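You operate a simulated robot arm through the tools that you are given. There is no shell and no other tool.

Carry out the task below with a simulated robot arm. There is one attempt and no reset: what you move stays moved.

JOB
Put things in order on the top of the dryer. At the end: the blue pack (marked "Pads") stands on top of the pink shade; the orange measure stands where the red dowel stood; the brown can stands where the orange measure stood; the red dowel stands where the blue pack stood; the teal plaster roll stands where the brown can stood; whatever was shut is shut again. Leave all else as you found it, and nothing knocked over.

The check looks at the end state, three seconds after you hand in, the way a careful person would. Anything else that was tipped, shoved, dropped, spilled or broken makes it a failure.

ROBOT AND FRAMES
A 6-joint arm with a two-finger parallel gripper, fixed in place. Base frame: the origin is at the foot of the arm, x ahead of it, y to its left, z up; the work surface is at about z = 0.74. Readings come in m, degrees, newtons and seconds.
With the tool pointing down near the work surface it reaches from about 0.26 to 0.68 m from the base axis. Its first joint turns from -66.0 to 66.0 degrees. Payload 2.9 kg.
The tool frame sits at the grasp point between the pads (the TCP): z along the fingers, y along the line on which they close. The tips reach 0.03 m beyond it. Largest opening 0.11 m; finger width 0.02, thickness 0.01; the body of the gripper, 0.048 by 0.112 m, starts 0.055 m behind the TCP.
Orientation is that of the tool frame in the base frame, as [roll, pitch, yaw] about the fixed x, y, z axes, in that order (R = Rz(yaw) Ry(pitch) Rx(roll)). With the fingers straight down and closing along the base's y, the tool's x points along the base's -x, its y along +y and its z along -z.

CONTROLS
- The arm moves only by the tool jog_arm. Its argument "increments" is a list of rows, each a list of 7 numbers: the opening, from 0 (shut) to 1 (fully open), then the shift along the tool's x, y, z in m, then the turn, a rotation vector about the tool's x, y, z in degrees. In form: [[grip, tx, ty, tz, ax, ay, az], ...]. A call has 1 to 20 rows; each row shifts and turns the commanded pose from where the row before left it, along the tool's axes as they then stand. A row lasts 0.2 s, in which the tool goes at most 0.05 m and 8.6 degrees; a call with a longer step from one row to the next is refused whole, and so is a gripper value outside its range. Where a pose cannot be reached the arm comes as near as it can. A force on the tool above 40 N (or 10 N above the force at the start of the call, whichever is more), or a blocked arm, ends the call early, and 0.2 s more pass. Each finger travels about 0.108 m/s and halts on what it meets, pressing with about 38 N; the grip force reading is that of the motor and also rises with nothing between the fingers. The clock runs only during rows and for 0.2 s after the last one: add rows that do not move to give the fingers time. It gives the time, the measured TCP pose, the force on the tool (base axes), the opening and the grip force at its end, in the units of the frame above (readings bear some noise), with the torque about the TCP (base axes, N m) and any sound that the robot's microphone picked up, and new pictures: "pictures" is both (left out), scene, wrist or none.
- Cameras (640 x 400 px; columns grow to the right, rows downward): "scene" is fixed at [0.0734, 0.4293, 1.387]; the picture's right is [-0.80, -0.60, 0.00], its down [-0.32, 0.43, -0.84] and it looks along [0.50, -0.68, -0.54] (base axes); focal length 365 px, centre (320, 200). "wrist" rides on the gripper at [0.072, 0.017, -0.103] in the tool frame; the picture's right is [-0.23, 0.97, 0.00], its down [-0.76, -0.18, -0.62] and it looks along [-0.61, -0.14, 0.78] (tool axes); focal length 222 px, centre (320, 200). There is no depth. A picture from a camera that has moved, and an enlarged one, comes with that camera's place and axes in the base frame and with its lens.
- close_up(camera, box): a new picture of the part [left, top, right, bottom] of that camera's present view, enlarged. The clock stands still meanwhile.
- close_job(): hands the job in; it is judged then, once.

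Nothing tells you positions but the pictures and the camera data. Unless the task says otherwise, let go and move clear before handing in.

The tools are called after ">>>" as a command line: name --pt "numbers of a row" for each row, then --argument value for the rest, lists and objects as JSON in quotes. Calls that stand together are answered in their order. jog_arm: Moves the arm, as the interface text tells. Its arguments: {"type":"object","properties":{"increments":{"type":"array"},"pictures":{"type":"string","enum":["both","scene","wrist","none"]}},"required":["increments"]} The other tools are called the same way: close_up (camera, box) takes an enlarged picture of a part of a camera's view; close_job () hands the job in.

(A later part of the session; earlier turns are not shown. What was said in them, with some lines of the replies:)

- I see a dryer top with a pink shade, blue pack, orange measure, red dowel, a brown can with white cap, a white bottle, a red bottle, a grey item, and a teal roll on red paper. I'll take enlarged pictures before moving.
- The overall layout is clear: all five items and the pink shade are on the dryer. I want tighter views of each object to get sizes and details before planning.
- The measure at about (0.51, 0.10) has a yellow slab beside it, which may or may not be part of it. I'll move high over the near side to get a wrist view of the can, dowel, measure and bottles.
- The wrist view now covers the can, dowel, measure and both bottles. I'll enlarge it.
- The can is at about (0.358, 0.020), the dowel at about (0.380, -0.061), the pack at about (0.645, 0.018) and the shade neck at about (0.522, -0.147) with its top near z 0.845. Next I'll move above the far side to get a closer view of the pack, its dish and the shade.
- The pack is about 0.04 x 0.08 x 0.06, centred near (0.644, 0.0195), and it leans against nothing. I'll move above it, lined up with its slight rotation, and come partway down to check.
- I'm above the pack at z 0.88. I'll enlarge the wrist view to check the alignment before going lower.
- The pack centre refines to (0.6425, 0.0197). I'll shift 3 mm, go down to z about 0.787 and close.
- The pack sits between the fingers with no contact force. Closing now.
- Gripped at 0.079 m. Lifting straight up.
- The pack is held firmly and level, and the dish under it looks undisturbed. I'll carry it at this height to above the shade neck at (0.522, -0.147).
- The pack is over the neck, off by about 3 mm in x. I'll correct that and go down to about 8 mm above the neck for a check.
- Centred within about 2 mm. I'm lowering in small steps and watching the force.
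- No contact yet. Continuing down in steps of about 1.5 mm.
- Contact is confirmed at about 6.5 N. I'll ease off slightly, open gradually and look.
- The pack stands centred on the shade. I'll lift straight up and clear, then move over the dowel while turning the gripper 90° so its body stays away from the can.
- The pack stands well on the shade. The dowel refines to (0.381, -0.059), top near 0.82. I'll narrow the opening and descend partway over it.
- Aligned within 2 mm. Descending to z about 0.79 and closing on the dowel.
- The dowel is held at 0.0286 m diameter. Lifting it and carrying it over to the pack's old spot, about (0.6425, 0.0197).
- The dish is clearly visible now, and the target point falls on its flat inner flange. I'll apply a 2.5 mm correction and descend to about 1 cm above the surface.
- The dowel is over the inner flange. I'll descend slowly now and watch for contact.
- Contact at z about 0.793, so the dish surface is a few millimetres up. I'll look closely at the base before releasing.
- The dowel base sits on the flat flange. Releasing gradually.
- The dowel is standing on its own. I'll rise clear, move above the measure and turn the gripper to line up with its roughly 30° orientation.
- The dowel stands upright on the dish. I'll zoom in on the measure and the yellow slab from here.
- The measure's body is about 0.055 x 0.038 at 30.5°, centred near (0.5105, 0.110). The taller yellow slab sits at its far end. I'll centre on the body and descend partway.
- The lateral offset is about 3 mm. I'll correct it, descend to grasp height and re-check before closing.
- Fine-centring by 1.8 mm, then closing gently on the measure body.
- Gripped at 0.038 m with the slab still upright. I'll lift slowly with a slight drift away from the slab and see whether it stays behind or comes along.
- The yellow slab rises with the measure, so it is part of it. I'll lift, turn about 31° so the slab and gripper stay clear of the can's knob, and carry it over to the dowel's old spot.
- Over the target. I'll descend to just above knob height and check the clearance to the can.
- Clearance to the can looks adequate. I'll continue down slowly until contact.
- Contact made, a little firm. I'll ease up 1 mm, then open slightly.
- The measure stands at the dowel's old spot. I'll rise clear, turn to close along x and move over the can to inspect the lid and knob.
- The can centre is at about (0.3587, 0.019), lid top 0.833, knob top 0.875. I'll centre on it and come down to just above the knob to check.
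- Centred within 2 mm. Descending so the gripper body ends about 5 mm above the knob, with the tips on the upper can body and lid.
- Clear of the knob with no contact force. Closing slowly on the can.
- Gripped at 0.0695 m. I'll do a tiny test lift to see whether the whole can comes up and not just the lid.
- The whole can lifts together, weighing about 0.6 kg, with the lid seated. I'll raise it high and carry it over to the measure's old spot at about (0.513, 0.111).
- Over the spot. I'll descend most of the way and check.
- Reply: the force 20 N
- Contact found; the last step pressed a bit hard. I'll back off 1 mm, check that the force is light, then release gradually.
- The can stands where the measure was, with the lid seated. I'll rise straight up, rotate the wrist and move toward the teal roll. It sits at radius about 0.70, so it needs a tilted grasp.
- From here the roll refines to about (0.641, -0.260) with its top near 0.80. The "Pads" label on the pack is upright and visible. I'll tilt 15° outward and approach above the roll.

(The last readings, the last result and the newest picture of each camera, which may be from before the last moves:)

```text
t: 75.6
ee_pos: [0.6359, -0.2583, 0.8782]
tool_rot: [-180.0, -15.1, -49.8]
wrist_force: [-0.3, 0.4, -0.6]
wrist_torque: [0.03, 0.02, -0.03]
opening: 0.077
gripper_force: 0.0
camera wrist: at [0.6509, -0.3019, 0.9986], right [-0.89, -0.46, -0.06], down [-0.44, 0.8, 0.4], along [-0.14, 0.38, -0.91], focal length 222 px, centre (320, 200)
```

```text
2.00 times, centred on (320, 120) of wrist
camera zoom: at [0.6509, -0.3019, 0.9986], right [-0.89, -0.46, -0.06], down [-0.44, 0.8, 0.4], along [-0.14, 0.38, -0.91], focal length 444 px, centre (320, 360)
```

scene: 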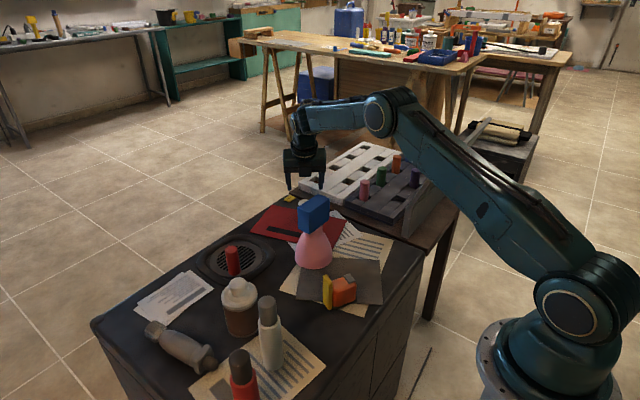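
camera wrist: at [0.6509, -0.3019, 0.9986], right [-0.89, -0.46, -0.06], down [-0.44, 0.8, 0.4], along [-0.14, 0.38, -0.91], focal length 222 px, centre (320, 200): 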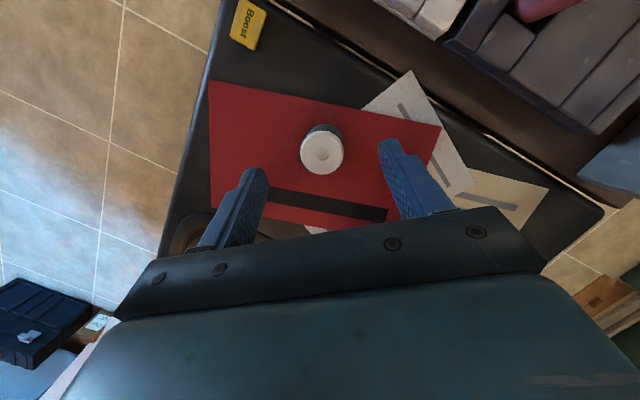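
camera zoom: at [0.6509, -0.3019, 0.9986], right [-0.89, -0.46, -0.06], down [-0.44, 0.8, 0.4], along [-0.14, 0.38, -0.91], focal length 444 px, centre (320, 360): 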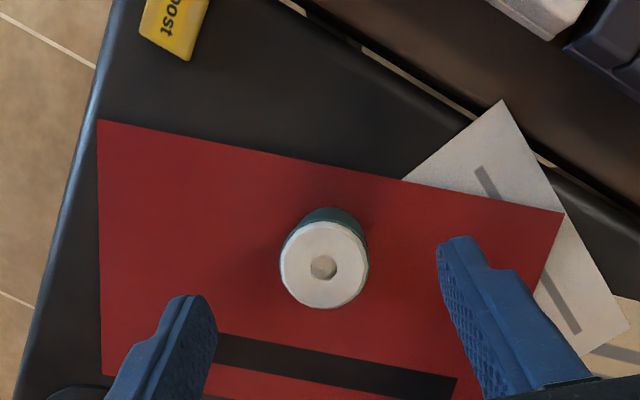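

The roll is confirmed at (0.6407, -0.2603), centred between the fingers within a few millimetres. Descending vertically with the tilt held.

>>> jog_arm --pt "0.7 -0.0042 -0.0007 0.0265 0 0 0" --pt "0.7 -0.0061 -0.0007 0.0265 0 0 0" --pt "0.7 -0.0061 -0.0007 0.0235 0 0 0" --pt "0.7 0 0 0 0 0 0" --pt "0.7 0 0 0 0 0 0"

>>> close_up --camera "scene" --box '[250, 130, 370, 280]'

>>> close_up --camera "wrist" --box '[200, 40, 440, 240]'

```text
t: 76.8
ee_pos: [0.6416, -0.261, 0.8003]
tool_rot: [180.0, -14.9, -49.8]
wrist_force: [-0.3, -0.1, 0.5]
wrist_torque: [0.01, 0.02, 0.01]
opening: 0.0769
gripper_force: 0.1
camera wrist: at [0.657, -0.3048, 0.9189], right [-0.89, -0.46, -0.06], down [-0.44, 0.8, 0.4], along [-0.14, 0.38, -0.91], focal length 222 px, centre (320, 200)
```

scene: 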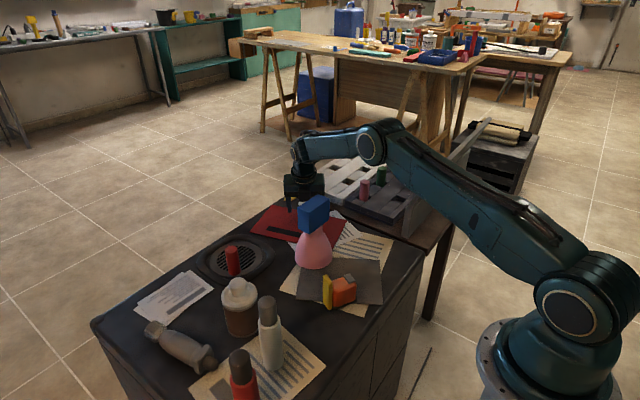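
wrist: 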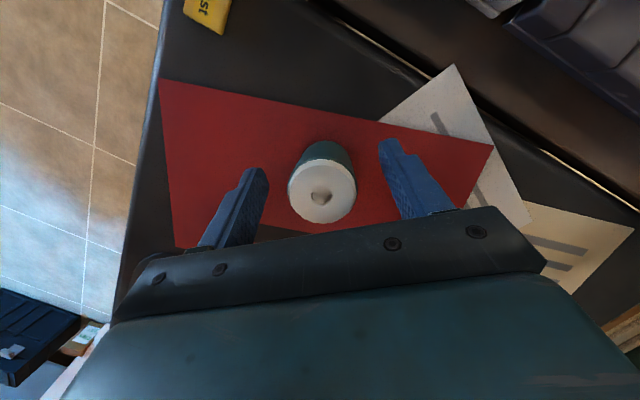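

```text
2.67 times, centred on (310, 205) of scene
camera zoom: at [0.0734, 0.4293, 1.387], right [-0.8, -0.6, 0.0], down [-0.32, 0.43, -0.84], along [0.5, -0.68, -0.54], focal length 973 px, centre (347, 187)
```

zoom: 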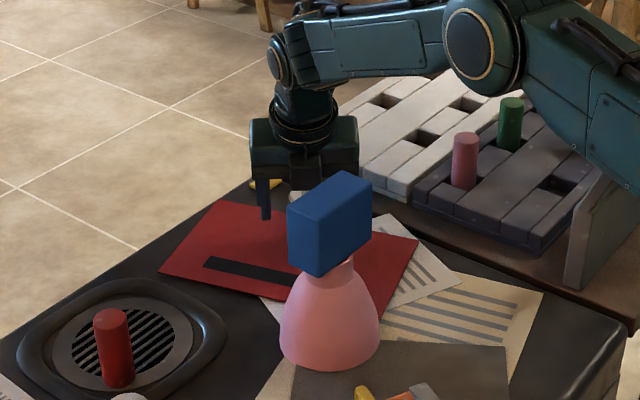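

```text
2.00 times, centred on (320, 140) of wrist
camera zoom: at [0.657, -0.3048, 0.9189], right [-0.89, -0.46, -0.06], down [-0.44, 0.8, 0.4], along [-0.14, 0.38, -0.91], focal length 444 px, centre (320, 320)
```

zoom: 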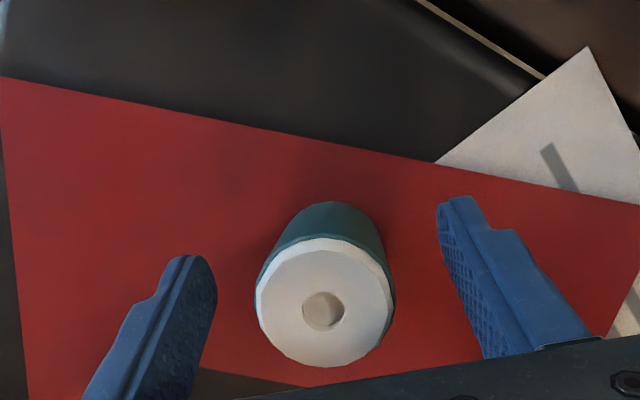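

Well centred. I'm lowering the last 2 cm and closing on the roll.

>>> jog_arm --pt "0.7 -0.0035 0.0005 0.0097 0 0 0" --pt "0.7 -0.0035 0 0.0097 0 0 0" --pt "0.7 0 0 0 0 0 0" --pt "0.55 0 0 0 0 0 0" --pt "0.42 0 0 0 0 0 0" --pt "0.35 0 0 0 0 0 0" --pt "0 0 0 0 0 0 0" --pt "0 0 0 0 0 0 0"

>>> close_up --camera "scene" --box '[260, 150, 350, 260]'

>>> close_up --camera "wrist" --box '[200, 40, 440, 240]'

```text
t: 78.6
ee_pos: [0.6403, -0.2602, 0.7797]
tool_rot: [179.9, -15.1, -49.8]
wrist_force: [0.5, -1.2, -0.4]
wrist_torque: [-0.02, 0.0, 0.02]
opening: 0.0393
gripper_force: 37.9
camera wrist: at [0.6558, -0.3051, 0.8989], right [-0.89, -0.46, -0.06], down [-0.44, 0.8, 0.4], along [-0.14, 0.38, -0.91], focal length 222 px, centre (320, 200)
```

scene: 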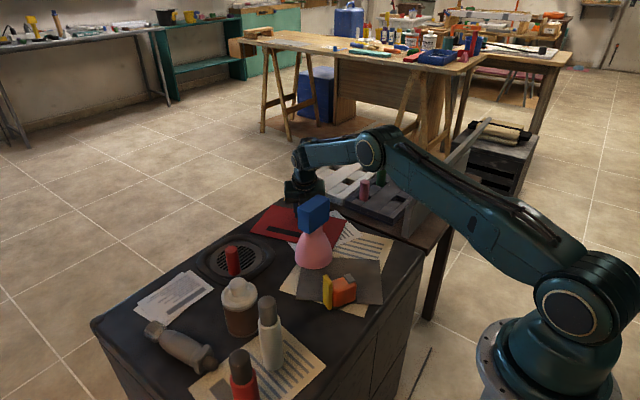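
wrist: 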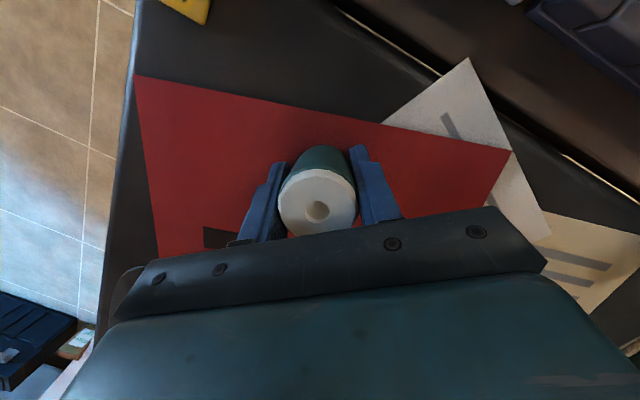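

```text
3.64 times, centred on (305, 205) of scene
camera zoom: at [0.0734, 0.4293, 1.387], right [-0.8, -0.6, 0.0], down [-0.32, 0.43, -0.84], along [0.5, -0.68, -0.54], focal length 1326 px, centre (374, 182)
```

zoom: 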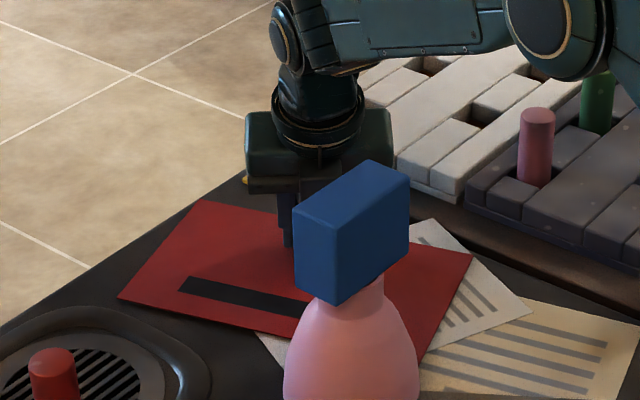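

```text
2.00 times, centred on (320, 140) of wrist
camera zoom: at [0.6558, -0.3051, 0.8989], right [-0.89, -0.46, -0.06], down [-0.44, 0.8, 0.4], along [-0.14, 0.38, -0.91], focal length 444 px, centre (320, 320)
```

zoom: 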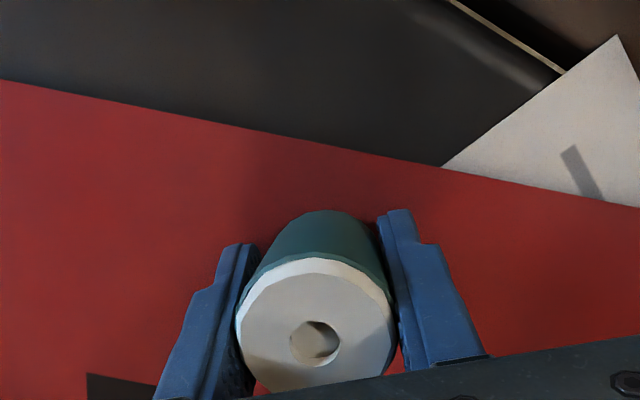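

Gripped at 0.039 m. Lifting straight up, then carrying high over the pack and the shade toward the can's old spot.

>>> jog_arm --pt "0 0.0026 0 -0.0097 0 0 0" --pt "0 0.0104 0 -0.0386 0 0 0" --pt "0 0.0104 0 -0.0386 0 0 0" --pt "0 0.0104 0 -0.0386 0 0 0" --pt "0 0.0104 0 -0.0386 0 0 0" --pt "0 0.0104 0 -0.0386 0 0 0" --pt "0 0 0 0 0 0 0" --pt "0 0 0 0 0 0 0"

>>> close_up --camera "scene" --box '[240, 90, 370, 270]'

```text
t: 80.4
ee_pos: [0.6442, -0.2599, 0.9917]
tool_rot: [-180.0, -15.0, -49.9]
wrist_force: [-0.1, 0.1, -0.9]
wrist_torque: [0.02, -0.01, -0.01]
opening: 0.0395
gripper_force: 38.2
camera wrist: at [0.6595, -0.3038, 1.11], right [-0.89, -0.46, -0.06], down [-0.44, 0.8, 0.4], along [-0.14, 0.38, -0.91], focal length 222 px, centre (320, 200)
```

scene: 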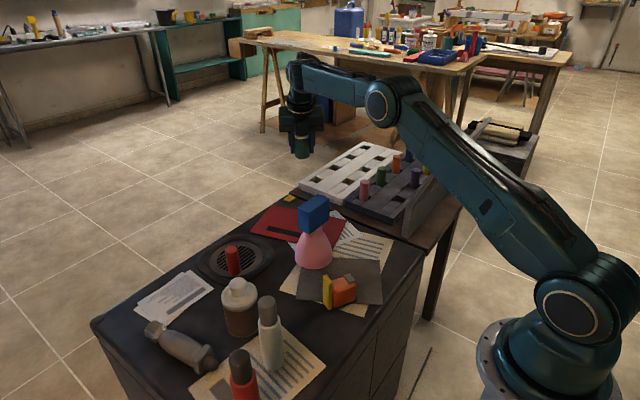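
wrist: 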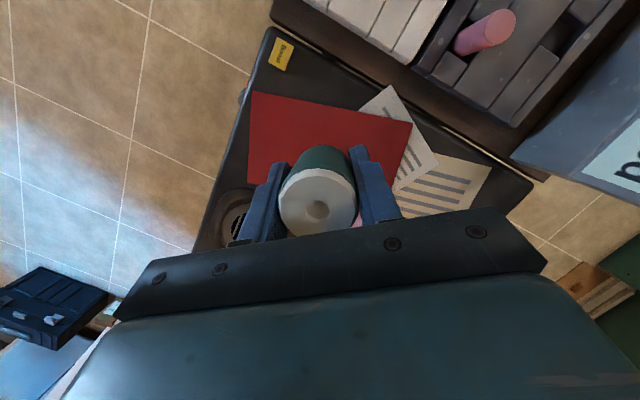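

```text
2.22 times, centred on (305, 180) of scene
camera zoom: at [0.0735, 0.4293, 1.387], right [-0.8, -0.6, 0.0], down [-0.32, 0.43, -0.84], along [0.5, -0.68, -0.54], focal length 811 px, centre (353, 244)
```

zoom: 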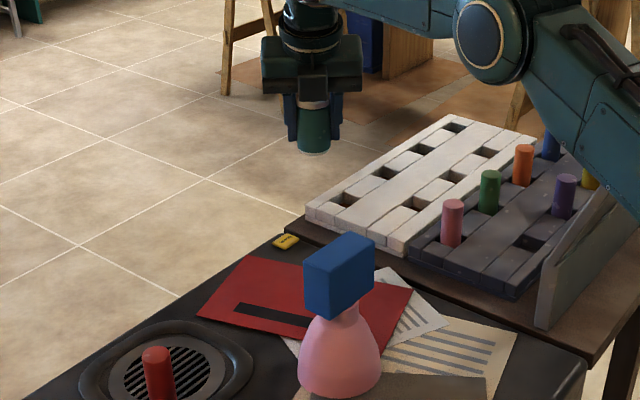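

The roll is held upright. Carrying it to above the can's old place.

>>> jog_arm --pt "0 -0.0372 0.0038 -0.0142 0 0 0" --pt "0 -0.0372 0.0038 -0.0142 0 0 0" --pt "0 -0.0372 0.0038 -0.0142 0 0 0" --pt "0 -0.0372 0.0038 -0.0142 0 0 0" --pt "0 -0.0372 0.0038 -0.0142 0 0 0" --pt "0 -0.0372 0.0038 -0.0142 0 0 0" --pt "0 -0.0372 0.0038 -0.0142 0 0 0" --pt "0 -0.0372 0.0038 -0.0142 0 0 0" --pt "0 -0.0372 0.0038 -0.0142 0 0 0" --pt "0 -0.0372 0.0038 -0.0142 0 0 0" --pt "0 0 0 0 0 0 0" --pt "0 0 0 0 0 0 0"

>>> close_up --camera "scene" --box '[230, 180, 410, 370]'

>>> close_up --camera "wrist" --box '[200, 20, 440, 220]'

```text
t: 83.0
ee_pos: [0.3563, 0.0167, 1.0316]
tool_rot: [180.0, -15.0, -49.8]
wrist_force: [0.5, 0.0, -1.8]
wrist_torque: [0.02, 0.0, 0.03]
opening: 0.0392
gripper_force: 38.1
camera wrist: at [0.3723, -0.0269, 1.1521], right [-0.89, -0.46, -0.06], down [-0.44, 0.8, 0.4], along [-0.14, 0.38, -0.91], focal length 222 px, centre (320, 200)
```

scene: 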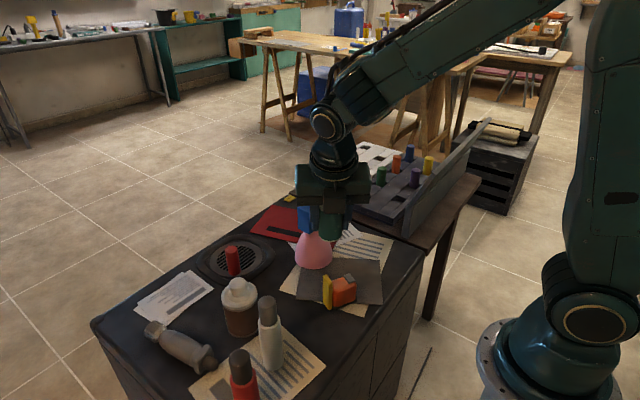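
wrist: 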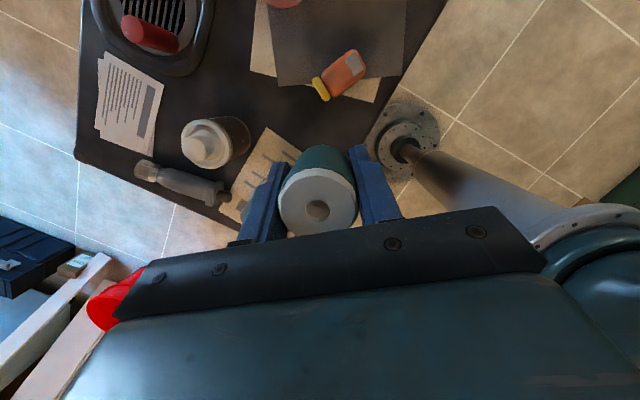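

```text
2.11 times, centred on (320, 275) of scene
camera zoom: at [0.0734, 0.4293, 1.387], right [-0.8, -0.6, 0.0], down [-0.32, 0.43, -0.84], along [0.5, -0.68, -0.54], focal length 768 px, centre (320, 42)
```

zoom: 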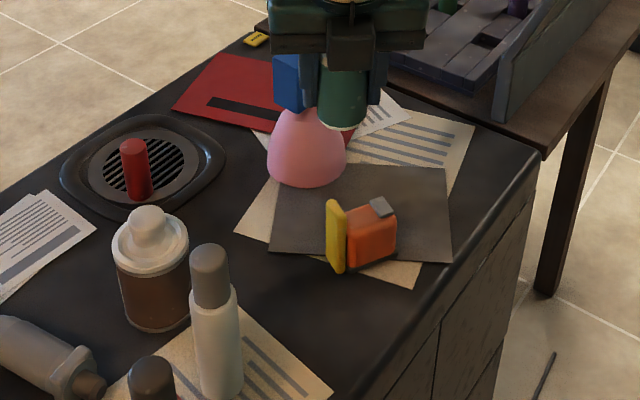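

```text
2.00 times, centred on (320, 120) of wrist
camera zoom: at [0.3723, -0.0269, 1.1521], right [-0.89, -0.46, -0.06], down [-0.44, 0.8, 0.4], along [-0.14, 0.38, -0.91], focal length 444 px, centre (320, 360)
```

zoom: 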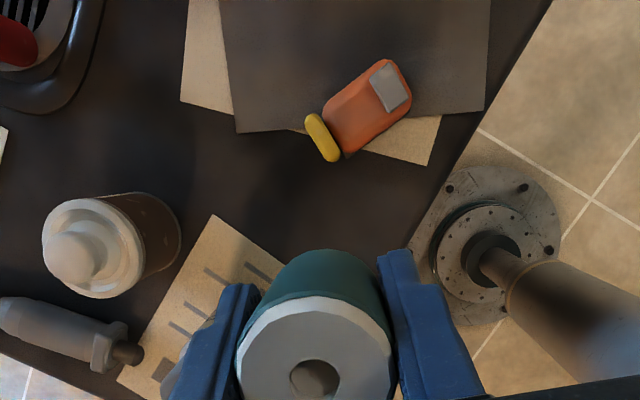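

Above the can's old spot within 2.5 mm. I'll correct that and descend vertically to about 3 cm above the surface.

>>> jog_arm --pt "0 -0.0089 -0.0024 0.0359 0 0 0" --pt "0 -0.0096 0 0.0357 0 0 0" --pt "0 -0.0096 0 0.0357 0 0 0" --pt "0 -0.0096 0 0.0357 0 0 0" --pt "0 -0.0096 0 0.0357 0 0 0" --pt "0 -0.0096 0 0.0357 0 0 0" --pt "0 0 0 0 0 0 0" --pt "0 0 0 0 0 0 0"

>>> close_up --camera "scene" --box '[270, 210, 400, 350]'

>>> close_up --camera "wrist" --box '[200, 40, 440, 240]'

```text
t: 84.8
ee_pos: [0.3583, 0.0152, 0.8076]
tool_rot: [-180.0, -15.0, -49.9]
wrist_force: [0.2, -0.3, -0.6]
wrist_torque: [0.02, -0.03, -0.01]
opening: 0.0391
gripper_force: 38.1
camera wrist: at [0.3746, -0.0288, 0.9278], right [-0.89, -0.46, -0.06], down [-0.44, 0.8, 0.4], along [-0.14, 0.38, -0.91], focal length 222 px, centre (320, 200)
```

scene: 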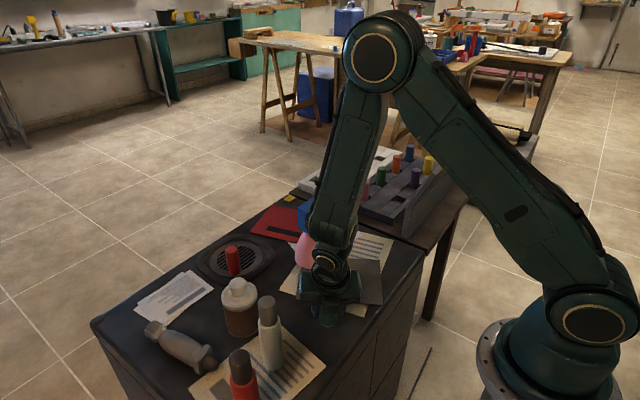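
wrist: 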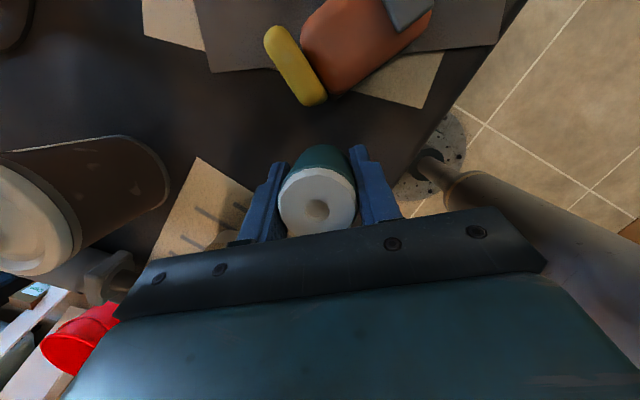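

```text
2.86 times, centred on (335, 280) of scene
camera zoom: at [0.0734, 0.4293, 1.387], right [-0.8, -0.6, 0.0], down [-0.32, 0.43, -0.84], along [0.5, -0.68, -0.54], focal length 1042 px, centre (277, -29)
```

zoom: 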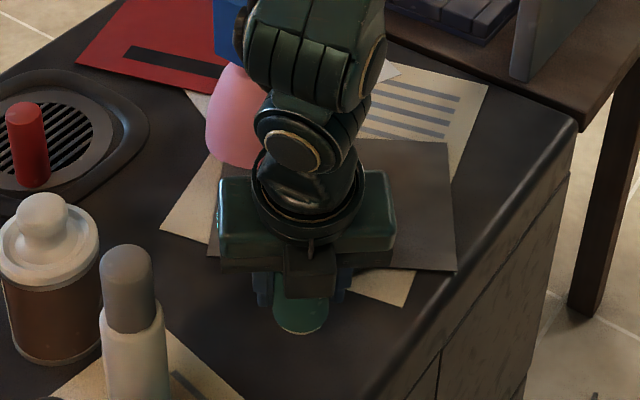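

```text
2.00 times, centred on (320, 140) of wrist
camera zoom: at [0.3746, -0.0288, 0.9278], right [-0.89, -0.46, -0.06], down [-0.44, 0.8, 0.4], along [-0.14, 0.38, -0.91], focal length 444 px, centre (320, 320)
```

zoom: 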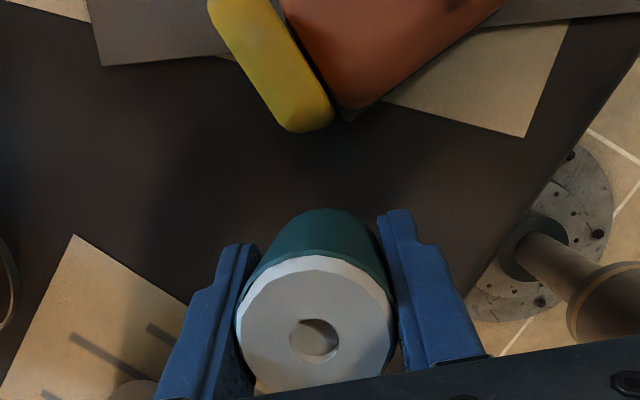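

>>> jog_arm --pt "0 -0.0047 -0.0016 0.0102 0 0 0" --pt "0 -0.0026 0 0.0097 0 0 0" --pt "0 0 0 0 0 0 0" --pt "0 0 0 0 0 0 0" --pictures "wrist"

>>> close_up --camera "scene" --box '[290, 240, 390, 350]'

```text
t: 85.8
ee_pos: [0.3594, 0.0172, 0.7871]
tool_rot: [180.0, -15.0, -49.8]
wrist_force: [0.5, -0.4, -1.2]
wrist_torque: [0.04, -0.01, 0.03]
opening: 0.0391
gripper_force: 38.0
camera wrist: at [0.3753, -0.0264, 0.9068], right [-0.89, -0.46, -0.06], down [-0.44, 0.8, 0.4], along [-0.14, 0.38, -0.91], focal length 222 px, centre (320, 200)
```

wrist: 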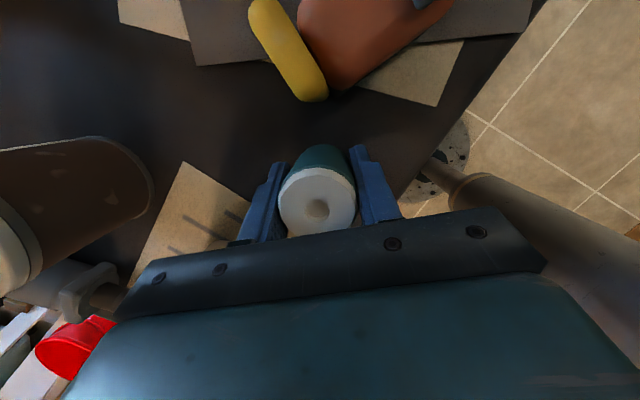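

```text
3.64 times, centred on (340, 295) of scene
camera zoom: at [0.0734, 0.4293, 1.387], right [-0.8, -0.6, 0.0], down [-0.32, 0.43, -0.84], along [0.5, -0.68, -0.54], focal length 1326 px, centre (247, -146)
```

zoom: 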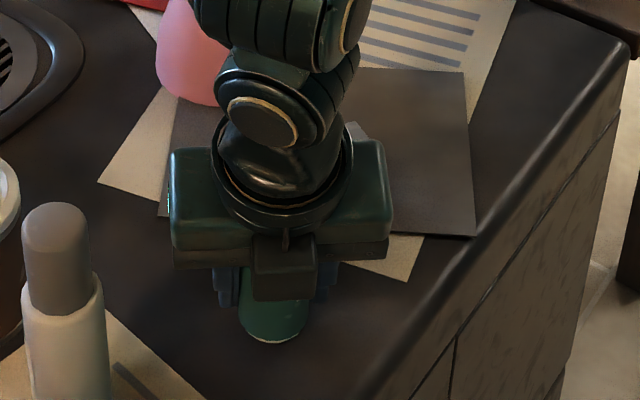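

>>> jog_arm --pt "0 -0.001 0 0.0039 0 0 0" --pt "0 -0.0003 0 0.001 0 0 0" --pt "0 0 0 0 0 0 0" --pictures "none"

>>> jog_arm --pt "0 -0.0003 0 0.001 0 0 0" --pt "0 0 0 0 0 0 0" --pictures "none"

>>> jog_arm --pt "0 -0.0003 0 0.001 0 0 0" --pt "0 0 0 0 0 0 0" --pictures "none"

```text
t: 86.6
ee_pos: [0.3605, 0.0195, 0.7842]
tool_rot: [-180.0, -14.9, -49.8]
wrist_force: [0.3, 0.0, -0.3]
wrist_torque: [0.01, -0.02, 0.04]
opening: 0.0391
gripper_force: 37.8
```

```text
t: 87.2
ee_pos: [0.3598, 0.0204, 0.7823]
tool_rot: [-180.0, -15.1, -49.8]
wrist_force: [0.2, 0.2, -1.3]
wrist_torque: [0.01, 0.01, 0.01]
opening: 0.0389
gripper_force: 38.3
```

```text
t: 87.8
ee_pos: [0.3603, 0.0201, 0.7818]
tool_rot: [-180.0, -15.0, -49.8]
wrist_force: [0.5, 0.1, -0.7]
wrist_torque: [0.02, -0.01, 0.04]
opening: 0.0392
gripper_force: 38.0
```

>>> jog_arm --pt "0 -0.0003 0 0.001 0 0 0" --pt "0 0 0 0 0 0 0" --pictures "none"

>>> jog_arm --pt "0 -0.0003 0 0.001 0 0 0" --pt "0 0 0 0 0 0 0" --pictures "none"

```text
t: 88.4
ee_pos: [0.3588, 0.0203, 0.7801]
tool_rot: [180.0, -15.0, -49.8]
wrist_force: [-0.8, 0.2, 1.6]
wrist_torque: [-0.02, -0.01, -0.06]
opening: 0.0393
gripper_force: 37.8
```

```text
t: 89.0
ee_pos: [0.3603, 0.0202, 0.7794]
tool_rot: [179.9, -15.2, -49.7]
wrist_force: [-4.1, -4.0, 32.4]
wrist_torque: [-0.02, 0.26, 0.25]
opening: 0.0389
gripper_force: 38.6
```

Contact. Backing off the last step to a light touch, then releasing.

>>> jog_arm --pt "0 0.0003 0 -0.001 0 0 0" --pt "0 0 0 0 0 0 0" --pt "0 0 0 0 0 0 0" --pictures "none"

>>> close_up --camera "scene" --box '[290, 240, 390, 350]'

```text
t: 89.8
ee_pos: [0.3593, 0.0214, 0.7794]
tool_rot: [180.0, -15.1, -49.8]
wrist_force: [-0.3, -5.5, 15.1]
wrist_torque: [-0.27, -0.04, 0.0]
opening: 0.039
gripper_force: 37.9
```

```text
3.64 times, centred on (340, 295) of scene
camera zoom: at [0.0733, 0.4292, 1.3871], right [-0.8, -0.6, 0.0], down [-0.32, 0.43, -0.84], along [0.5, -0.67, -0.54], focal length 1326 px, centre (247, -146)
```

zoom: 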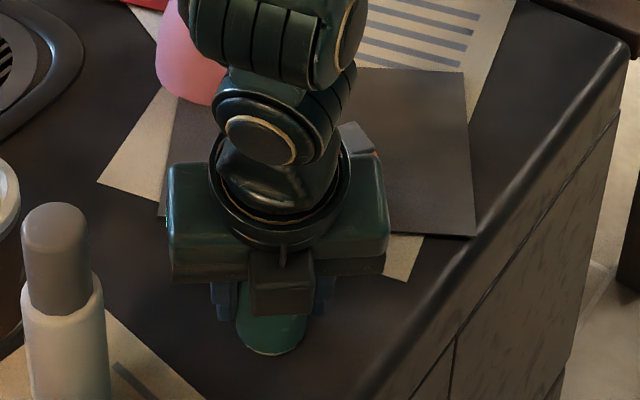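

>>> jog_arm --pt "0 0.0002 0 -0.0006 0 0 0" --pt "0 0 0 0 0 0 0" --pt "0 0 0 0 0 0 0" --pictures "none"

```text
t: 90.6
ee_pos: [0.3589, 0.0208, 0.7796]
tool_rot: [179.9, -14.9, -49.7]
wrist_force: [0.3, -0.6, -1.4]
wrist_torque: [0.04, -0.02, 0.0]
opening: 0.039
gripper_force: 37.9
```

Nearly weightless contact, under half a millimetre. Releasing gradually.

>>> jog_arm --pt "0.37 0 0 0 0 0 0" --pt "0.4 0 0 0 0 0 0" --pt "0.46 0 0 0 0 0 0" --pt "0.55 0 0 0 0 0 0" --pt "0.6 0 0 0 0 0 0" --pt "0.6 0 0 0 0 0 0"

>>> close_up --camera "scene" --box '[290, 240, 390, 350]'

>>> close_up --camera "wrist" --box '[200, 40, 440, 240]'

```text
t: 92.0
ee_pos: [0.3584, 0.0199, 0.7795]
tool_rot: [180.0, -15.1, -49.8]
wrist_force: [0.1, 0.3, 0.2]
wrist_torque: [-0.01, 0.01, 0.02]
opening: 0.0658
gripper_force: 0.0
camera wrist: at [0.3743, -0.0233, 0.8996], right [-0.89, -0.46, -0.06], down [-0.44, 0.8, 0.4], along [-0.14, 0.38, -0.91], focal length 222 px, centre (320, 200)
```

scene: 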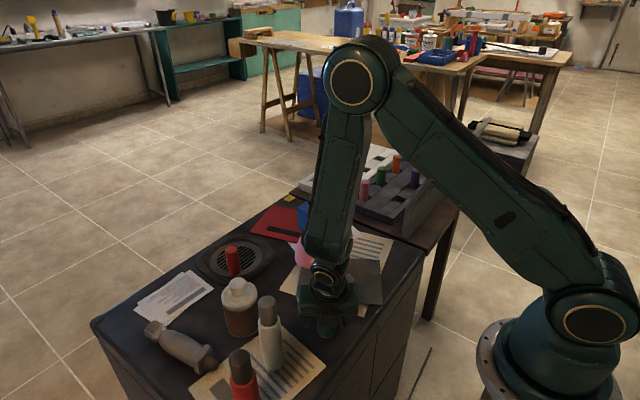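
wrist: 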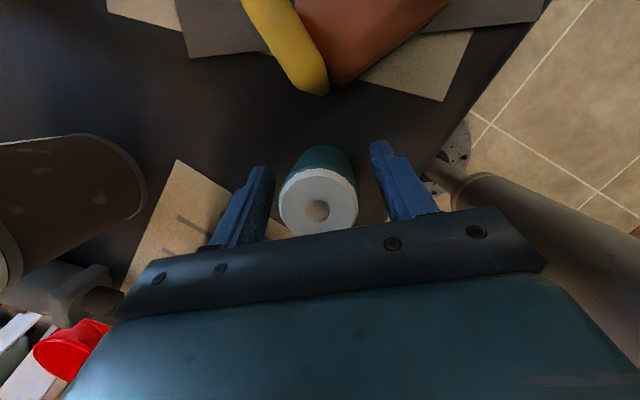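

```text
3.64 times, centred on (340, 295) of scene
camera zoom: at [0.0734, 0.4293, 1.387], right [-0.8, -0.6, 0.0], down [-0.32, 0.43, -0.84], along [0.5, -0.68, -0.54], focal length 1326 px, centre (247, -146)
```

zoom: 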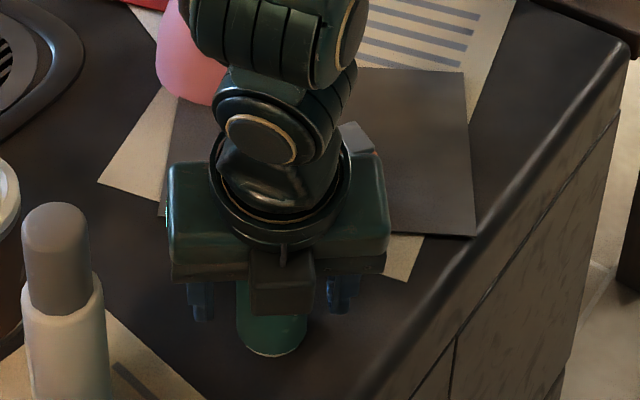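

```text
2.00 times, centred on (320, 140) of wrist
camera zoom: at [0.3743, -0.0233, 0.8996], right [-0.89, -0.46, -0.06], down [-0.44, 0.8, 0.4], along [-0.14, 0.38, -0.91], focal length 444 px, centre (320, 320)
```

zoom: 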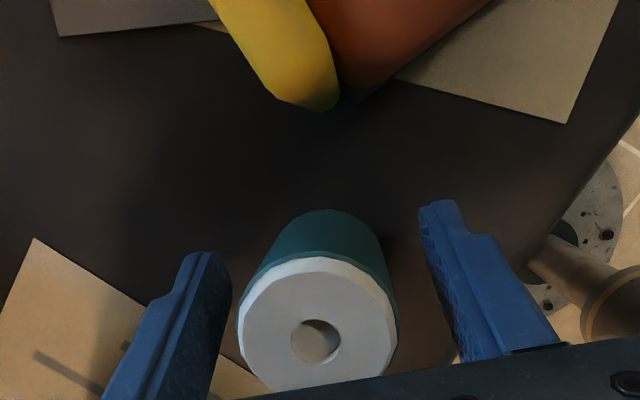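

The roll is standing. Rising vertically clear, then taking the tilt off.

>>> jog_arm --pt "0.6 0.0026 0 -0.0097 0 0 0" --pt "0.6 0.0078 0 -0.029 0 0 0" --pt "0.6 0.0104 0 -0.0386 0 0 0" --pt "0.6 0.0104 0 -0.0386 0 0 0" --pt "0.6 0.0104 0 -0.0386 0 0 0" --pt "0.6 0.0104 0 -0.0386 0 0 0" --pt "0.6 0.0104 0 -0.0386 0 0 0" --pt "0.6 0 0 0 0 -7.5 0" --pt "0.6 0 0 0 0 -7.5 0" --pt "0.6 0 0 0 0 0 0" --pt "0.6 0 0 0 0 0 0"

>>> close_up --camera "scene" --box '[180, 180, 420, 370]'

>>> close_up --camera "wrist" --box '[180, 20, 440, 220]'

```text
t: 94.4
ee_pos: [0.3589, 0.0187, 1.0202]
tool_rot: [-180.0, 0.1, -49.9]
wrist_force: [-0.1, -0.2, -0.8]
wrist_torque: [-0.01, -0.02, 0.01]
opening: 0.0658
gripper_force: 0.2
camera wrist: at [0.3927, -0.0471, 1.1233], right [-0.89, -0.46, 0.0], down [-0.36, 0.7, 0.62], along [-0.28, 0.56, -0.78], focal length 222 px, centre (320, 200)
```

scene: 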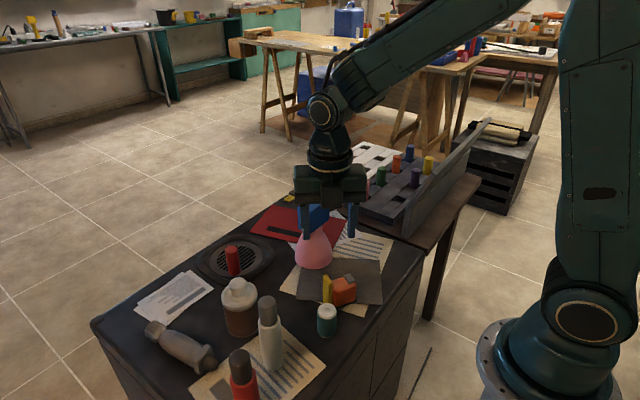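
wrist: 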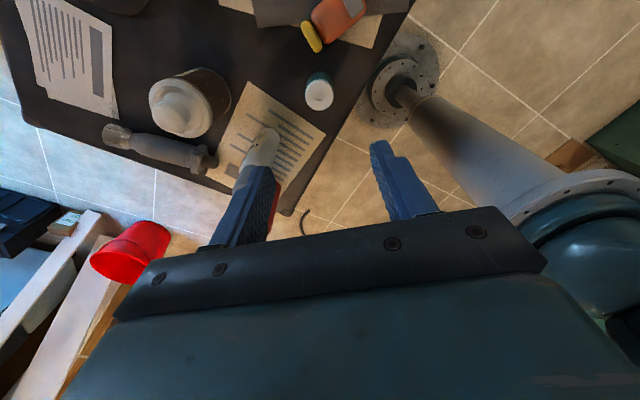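

```text
2.11 times, centred on (300, 275) of scene
camera zoom: at [0.0734, 0.4293, 1.387], right [-0.8, -0.6, 0.0], down [-0.32, 0.43, -0.84], along [0.5, -0.68, -0.54], focal length 768 px, centre (362, 42)
```

zoom: 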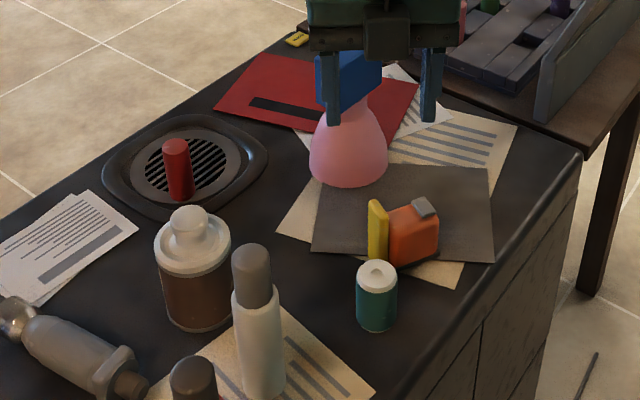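

```text
2.00 times, centred on (310, 120) of wrist
camera zoom: at [0.3927, -0.0471, 1.1233], right [-0.89, -0.46, 0.0], down [-0.36, 0.7, 0.62], along [-0.28, 0.56, -0.78], focal length 444 px, centre (340, 360)
```

zoom: 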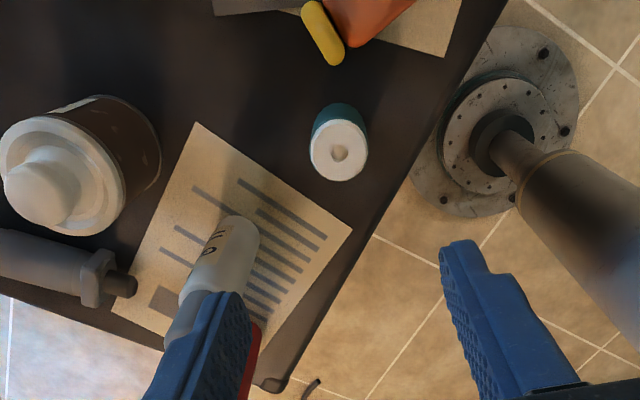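

All five items appear to be in place. I'll move the arm up and back out of the way for a final unobstructed check.

>>> jog_arm --pt "0.6 0.0036 0.0224 -0.02 0 0 0" --pt "0.6 0.0036 0.0224 -0.02 0 0 0" --pt "0.6 0.0036 0.0224 -0.02 0 0 0" --pt "0.6 0.0036 0.0224 -0.02 0 0 0" --pt "0.6 0 0 0 0 0 0" --pt "0.6 0 0 0 0 0 0"

>>> close_up --camera "scene" --box '[180, 180, 420, 330]'

>>> close_up --camera "scene" --box '[80, 250, 400, 400]'

>>> close_up --camera "scene" --box '[205, 225, 275, 295]'

>>> close_up --camera "scene" --box '[280, 180, 350, 280]'

```text
t: 95.8
ee_pos: [0.3003, -0.0471, 1.1008]
tool_rot: [-180.0, 0.1, -49.7]
wrist_force: [0.2, 0.0, 0.2]
wrist_torque: [0.01, 0.0, 0.01]
opening: 0.0659
gripper_force: 0.0
camera wrist: at [0.3343, -0.1138, 1.2046], right [-0.89, -0.46, 0.0], down [-0.36, 0.7, 0.62], along [-0.28, 0.55, -0.78], focal length 222 px, centre (320, 200)
```

scene: 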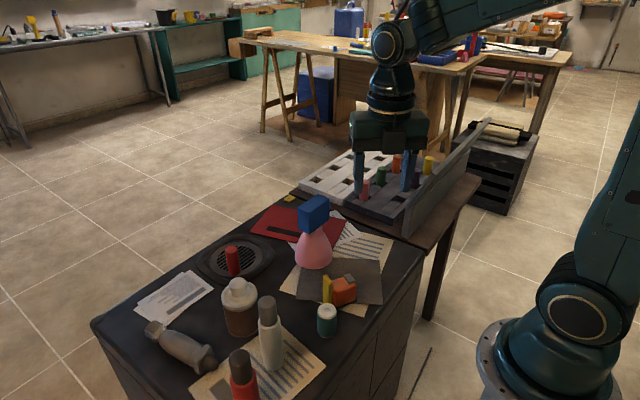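
wrist: 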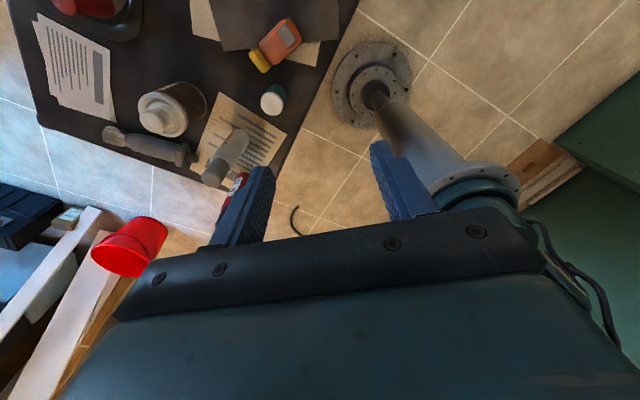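

```text
2.67 times, centred on (300, 255) of scene
camera zoom: at [0.0734, 0.4293, 1.387], right [-0.8, -0.6, 0.0], down [-0.32, 0.43, -0.84], along [0.5, -0.68, -0.54], focal length 973 px, centre (373, 53)
```

zoom: 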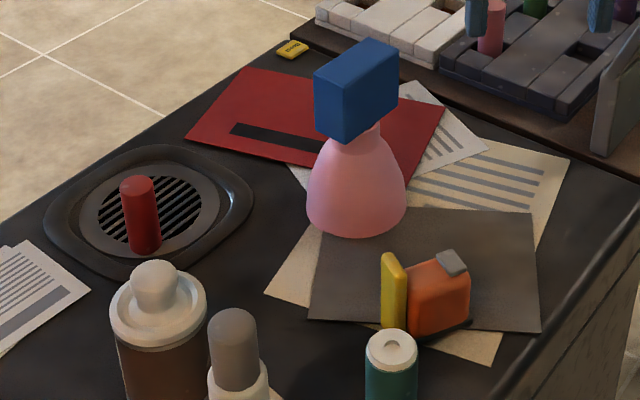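

```text
2.00 times, centred on (240, 325) of scene
camera zoom: at [0.0734, 0.4293, 1.387], right [-0.8, -0.6, 0.0], down [-0.32, 0.43, -0.84], along [0.5, -0.68, -0.54], focal length 730 px, centre (480, -50)
```

zoom: 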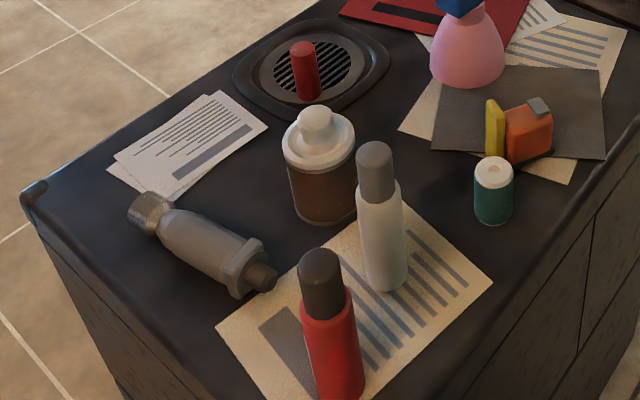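

```text
5.71 times, centred on (240, 260) of scene
camera zoom: at [0.0734, 0.4293, 1.387], right [-0.8, -0.6, 0.0], down [-0.32, 0.43, -0.84], along [0.5, -0.68, -0.54], focal length 2084 px, centre (777, -143)
```

zoom: 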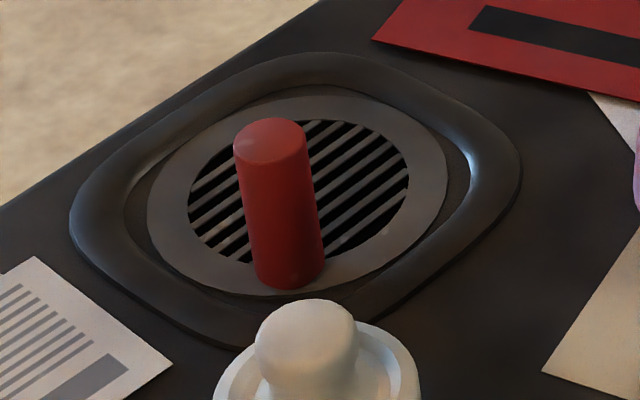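

```text
4.00 times, centred on (315, 230) of scene
camera zoom: at [0.0734, 0.4293, 1.387], right [-0.8, -0.6, 0.0], down [-0.32, 0.43, -0.84], along [0.5, -0.68, -0.54], focal length 1459 px, centre (340, 80)
```

zoom: 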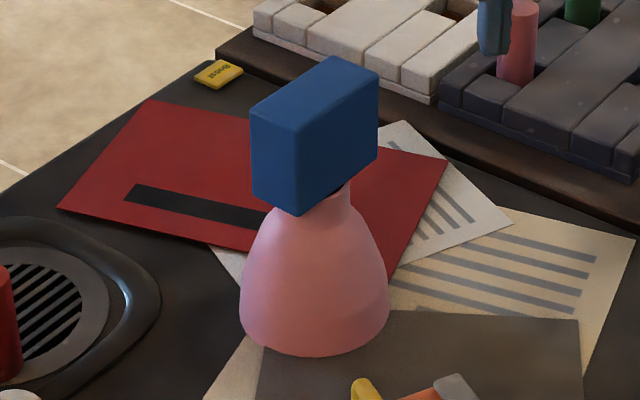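

The final view shows all five moves done:
- The blue pack is centred on the pink shade.
- The red dowel is upright on the dish.
- The can is at the measure's old spot.
- The measure is at the dowel's old spot.
- The roll is at the can's old spot.

The bottles, papers, shade and everything else look as they did at the start, and the arm is clear. I'm handing in.

>>> close_job

```text
The job is handed in.
```

I moved all five items to their places and handed the job in. In the last pictures everything was standing upright, and nothing else looked tipped or moved.

- **Blue pack:** it stands centred on top of the pink shade, with its "Pads" label upright.
- **Red dowel:** it stands on the dish where the pack stood, a few millimetres higher than it was because the dish surface is raised.
- **Orange measure:** it stands where the dowel stood, centred within a few millimetres. I turned it about 30° so it would clear the can while I was placing it. The yellow tab turned out to be part of the measure, so it moved with it.
- **Brown can:** it stands where the measure stood, with its lid still seated.
- **Teal roll:** it stands where the can stood.

Nothing needed opening, so there was nothing to shut again. The gripper was empty and clear of the dryer when I handed in.
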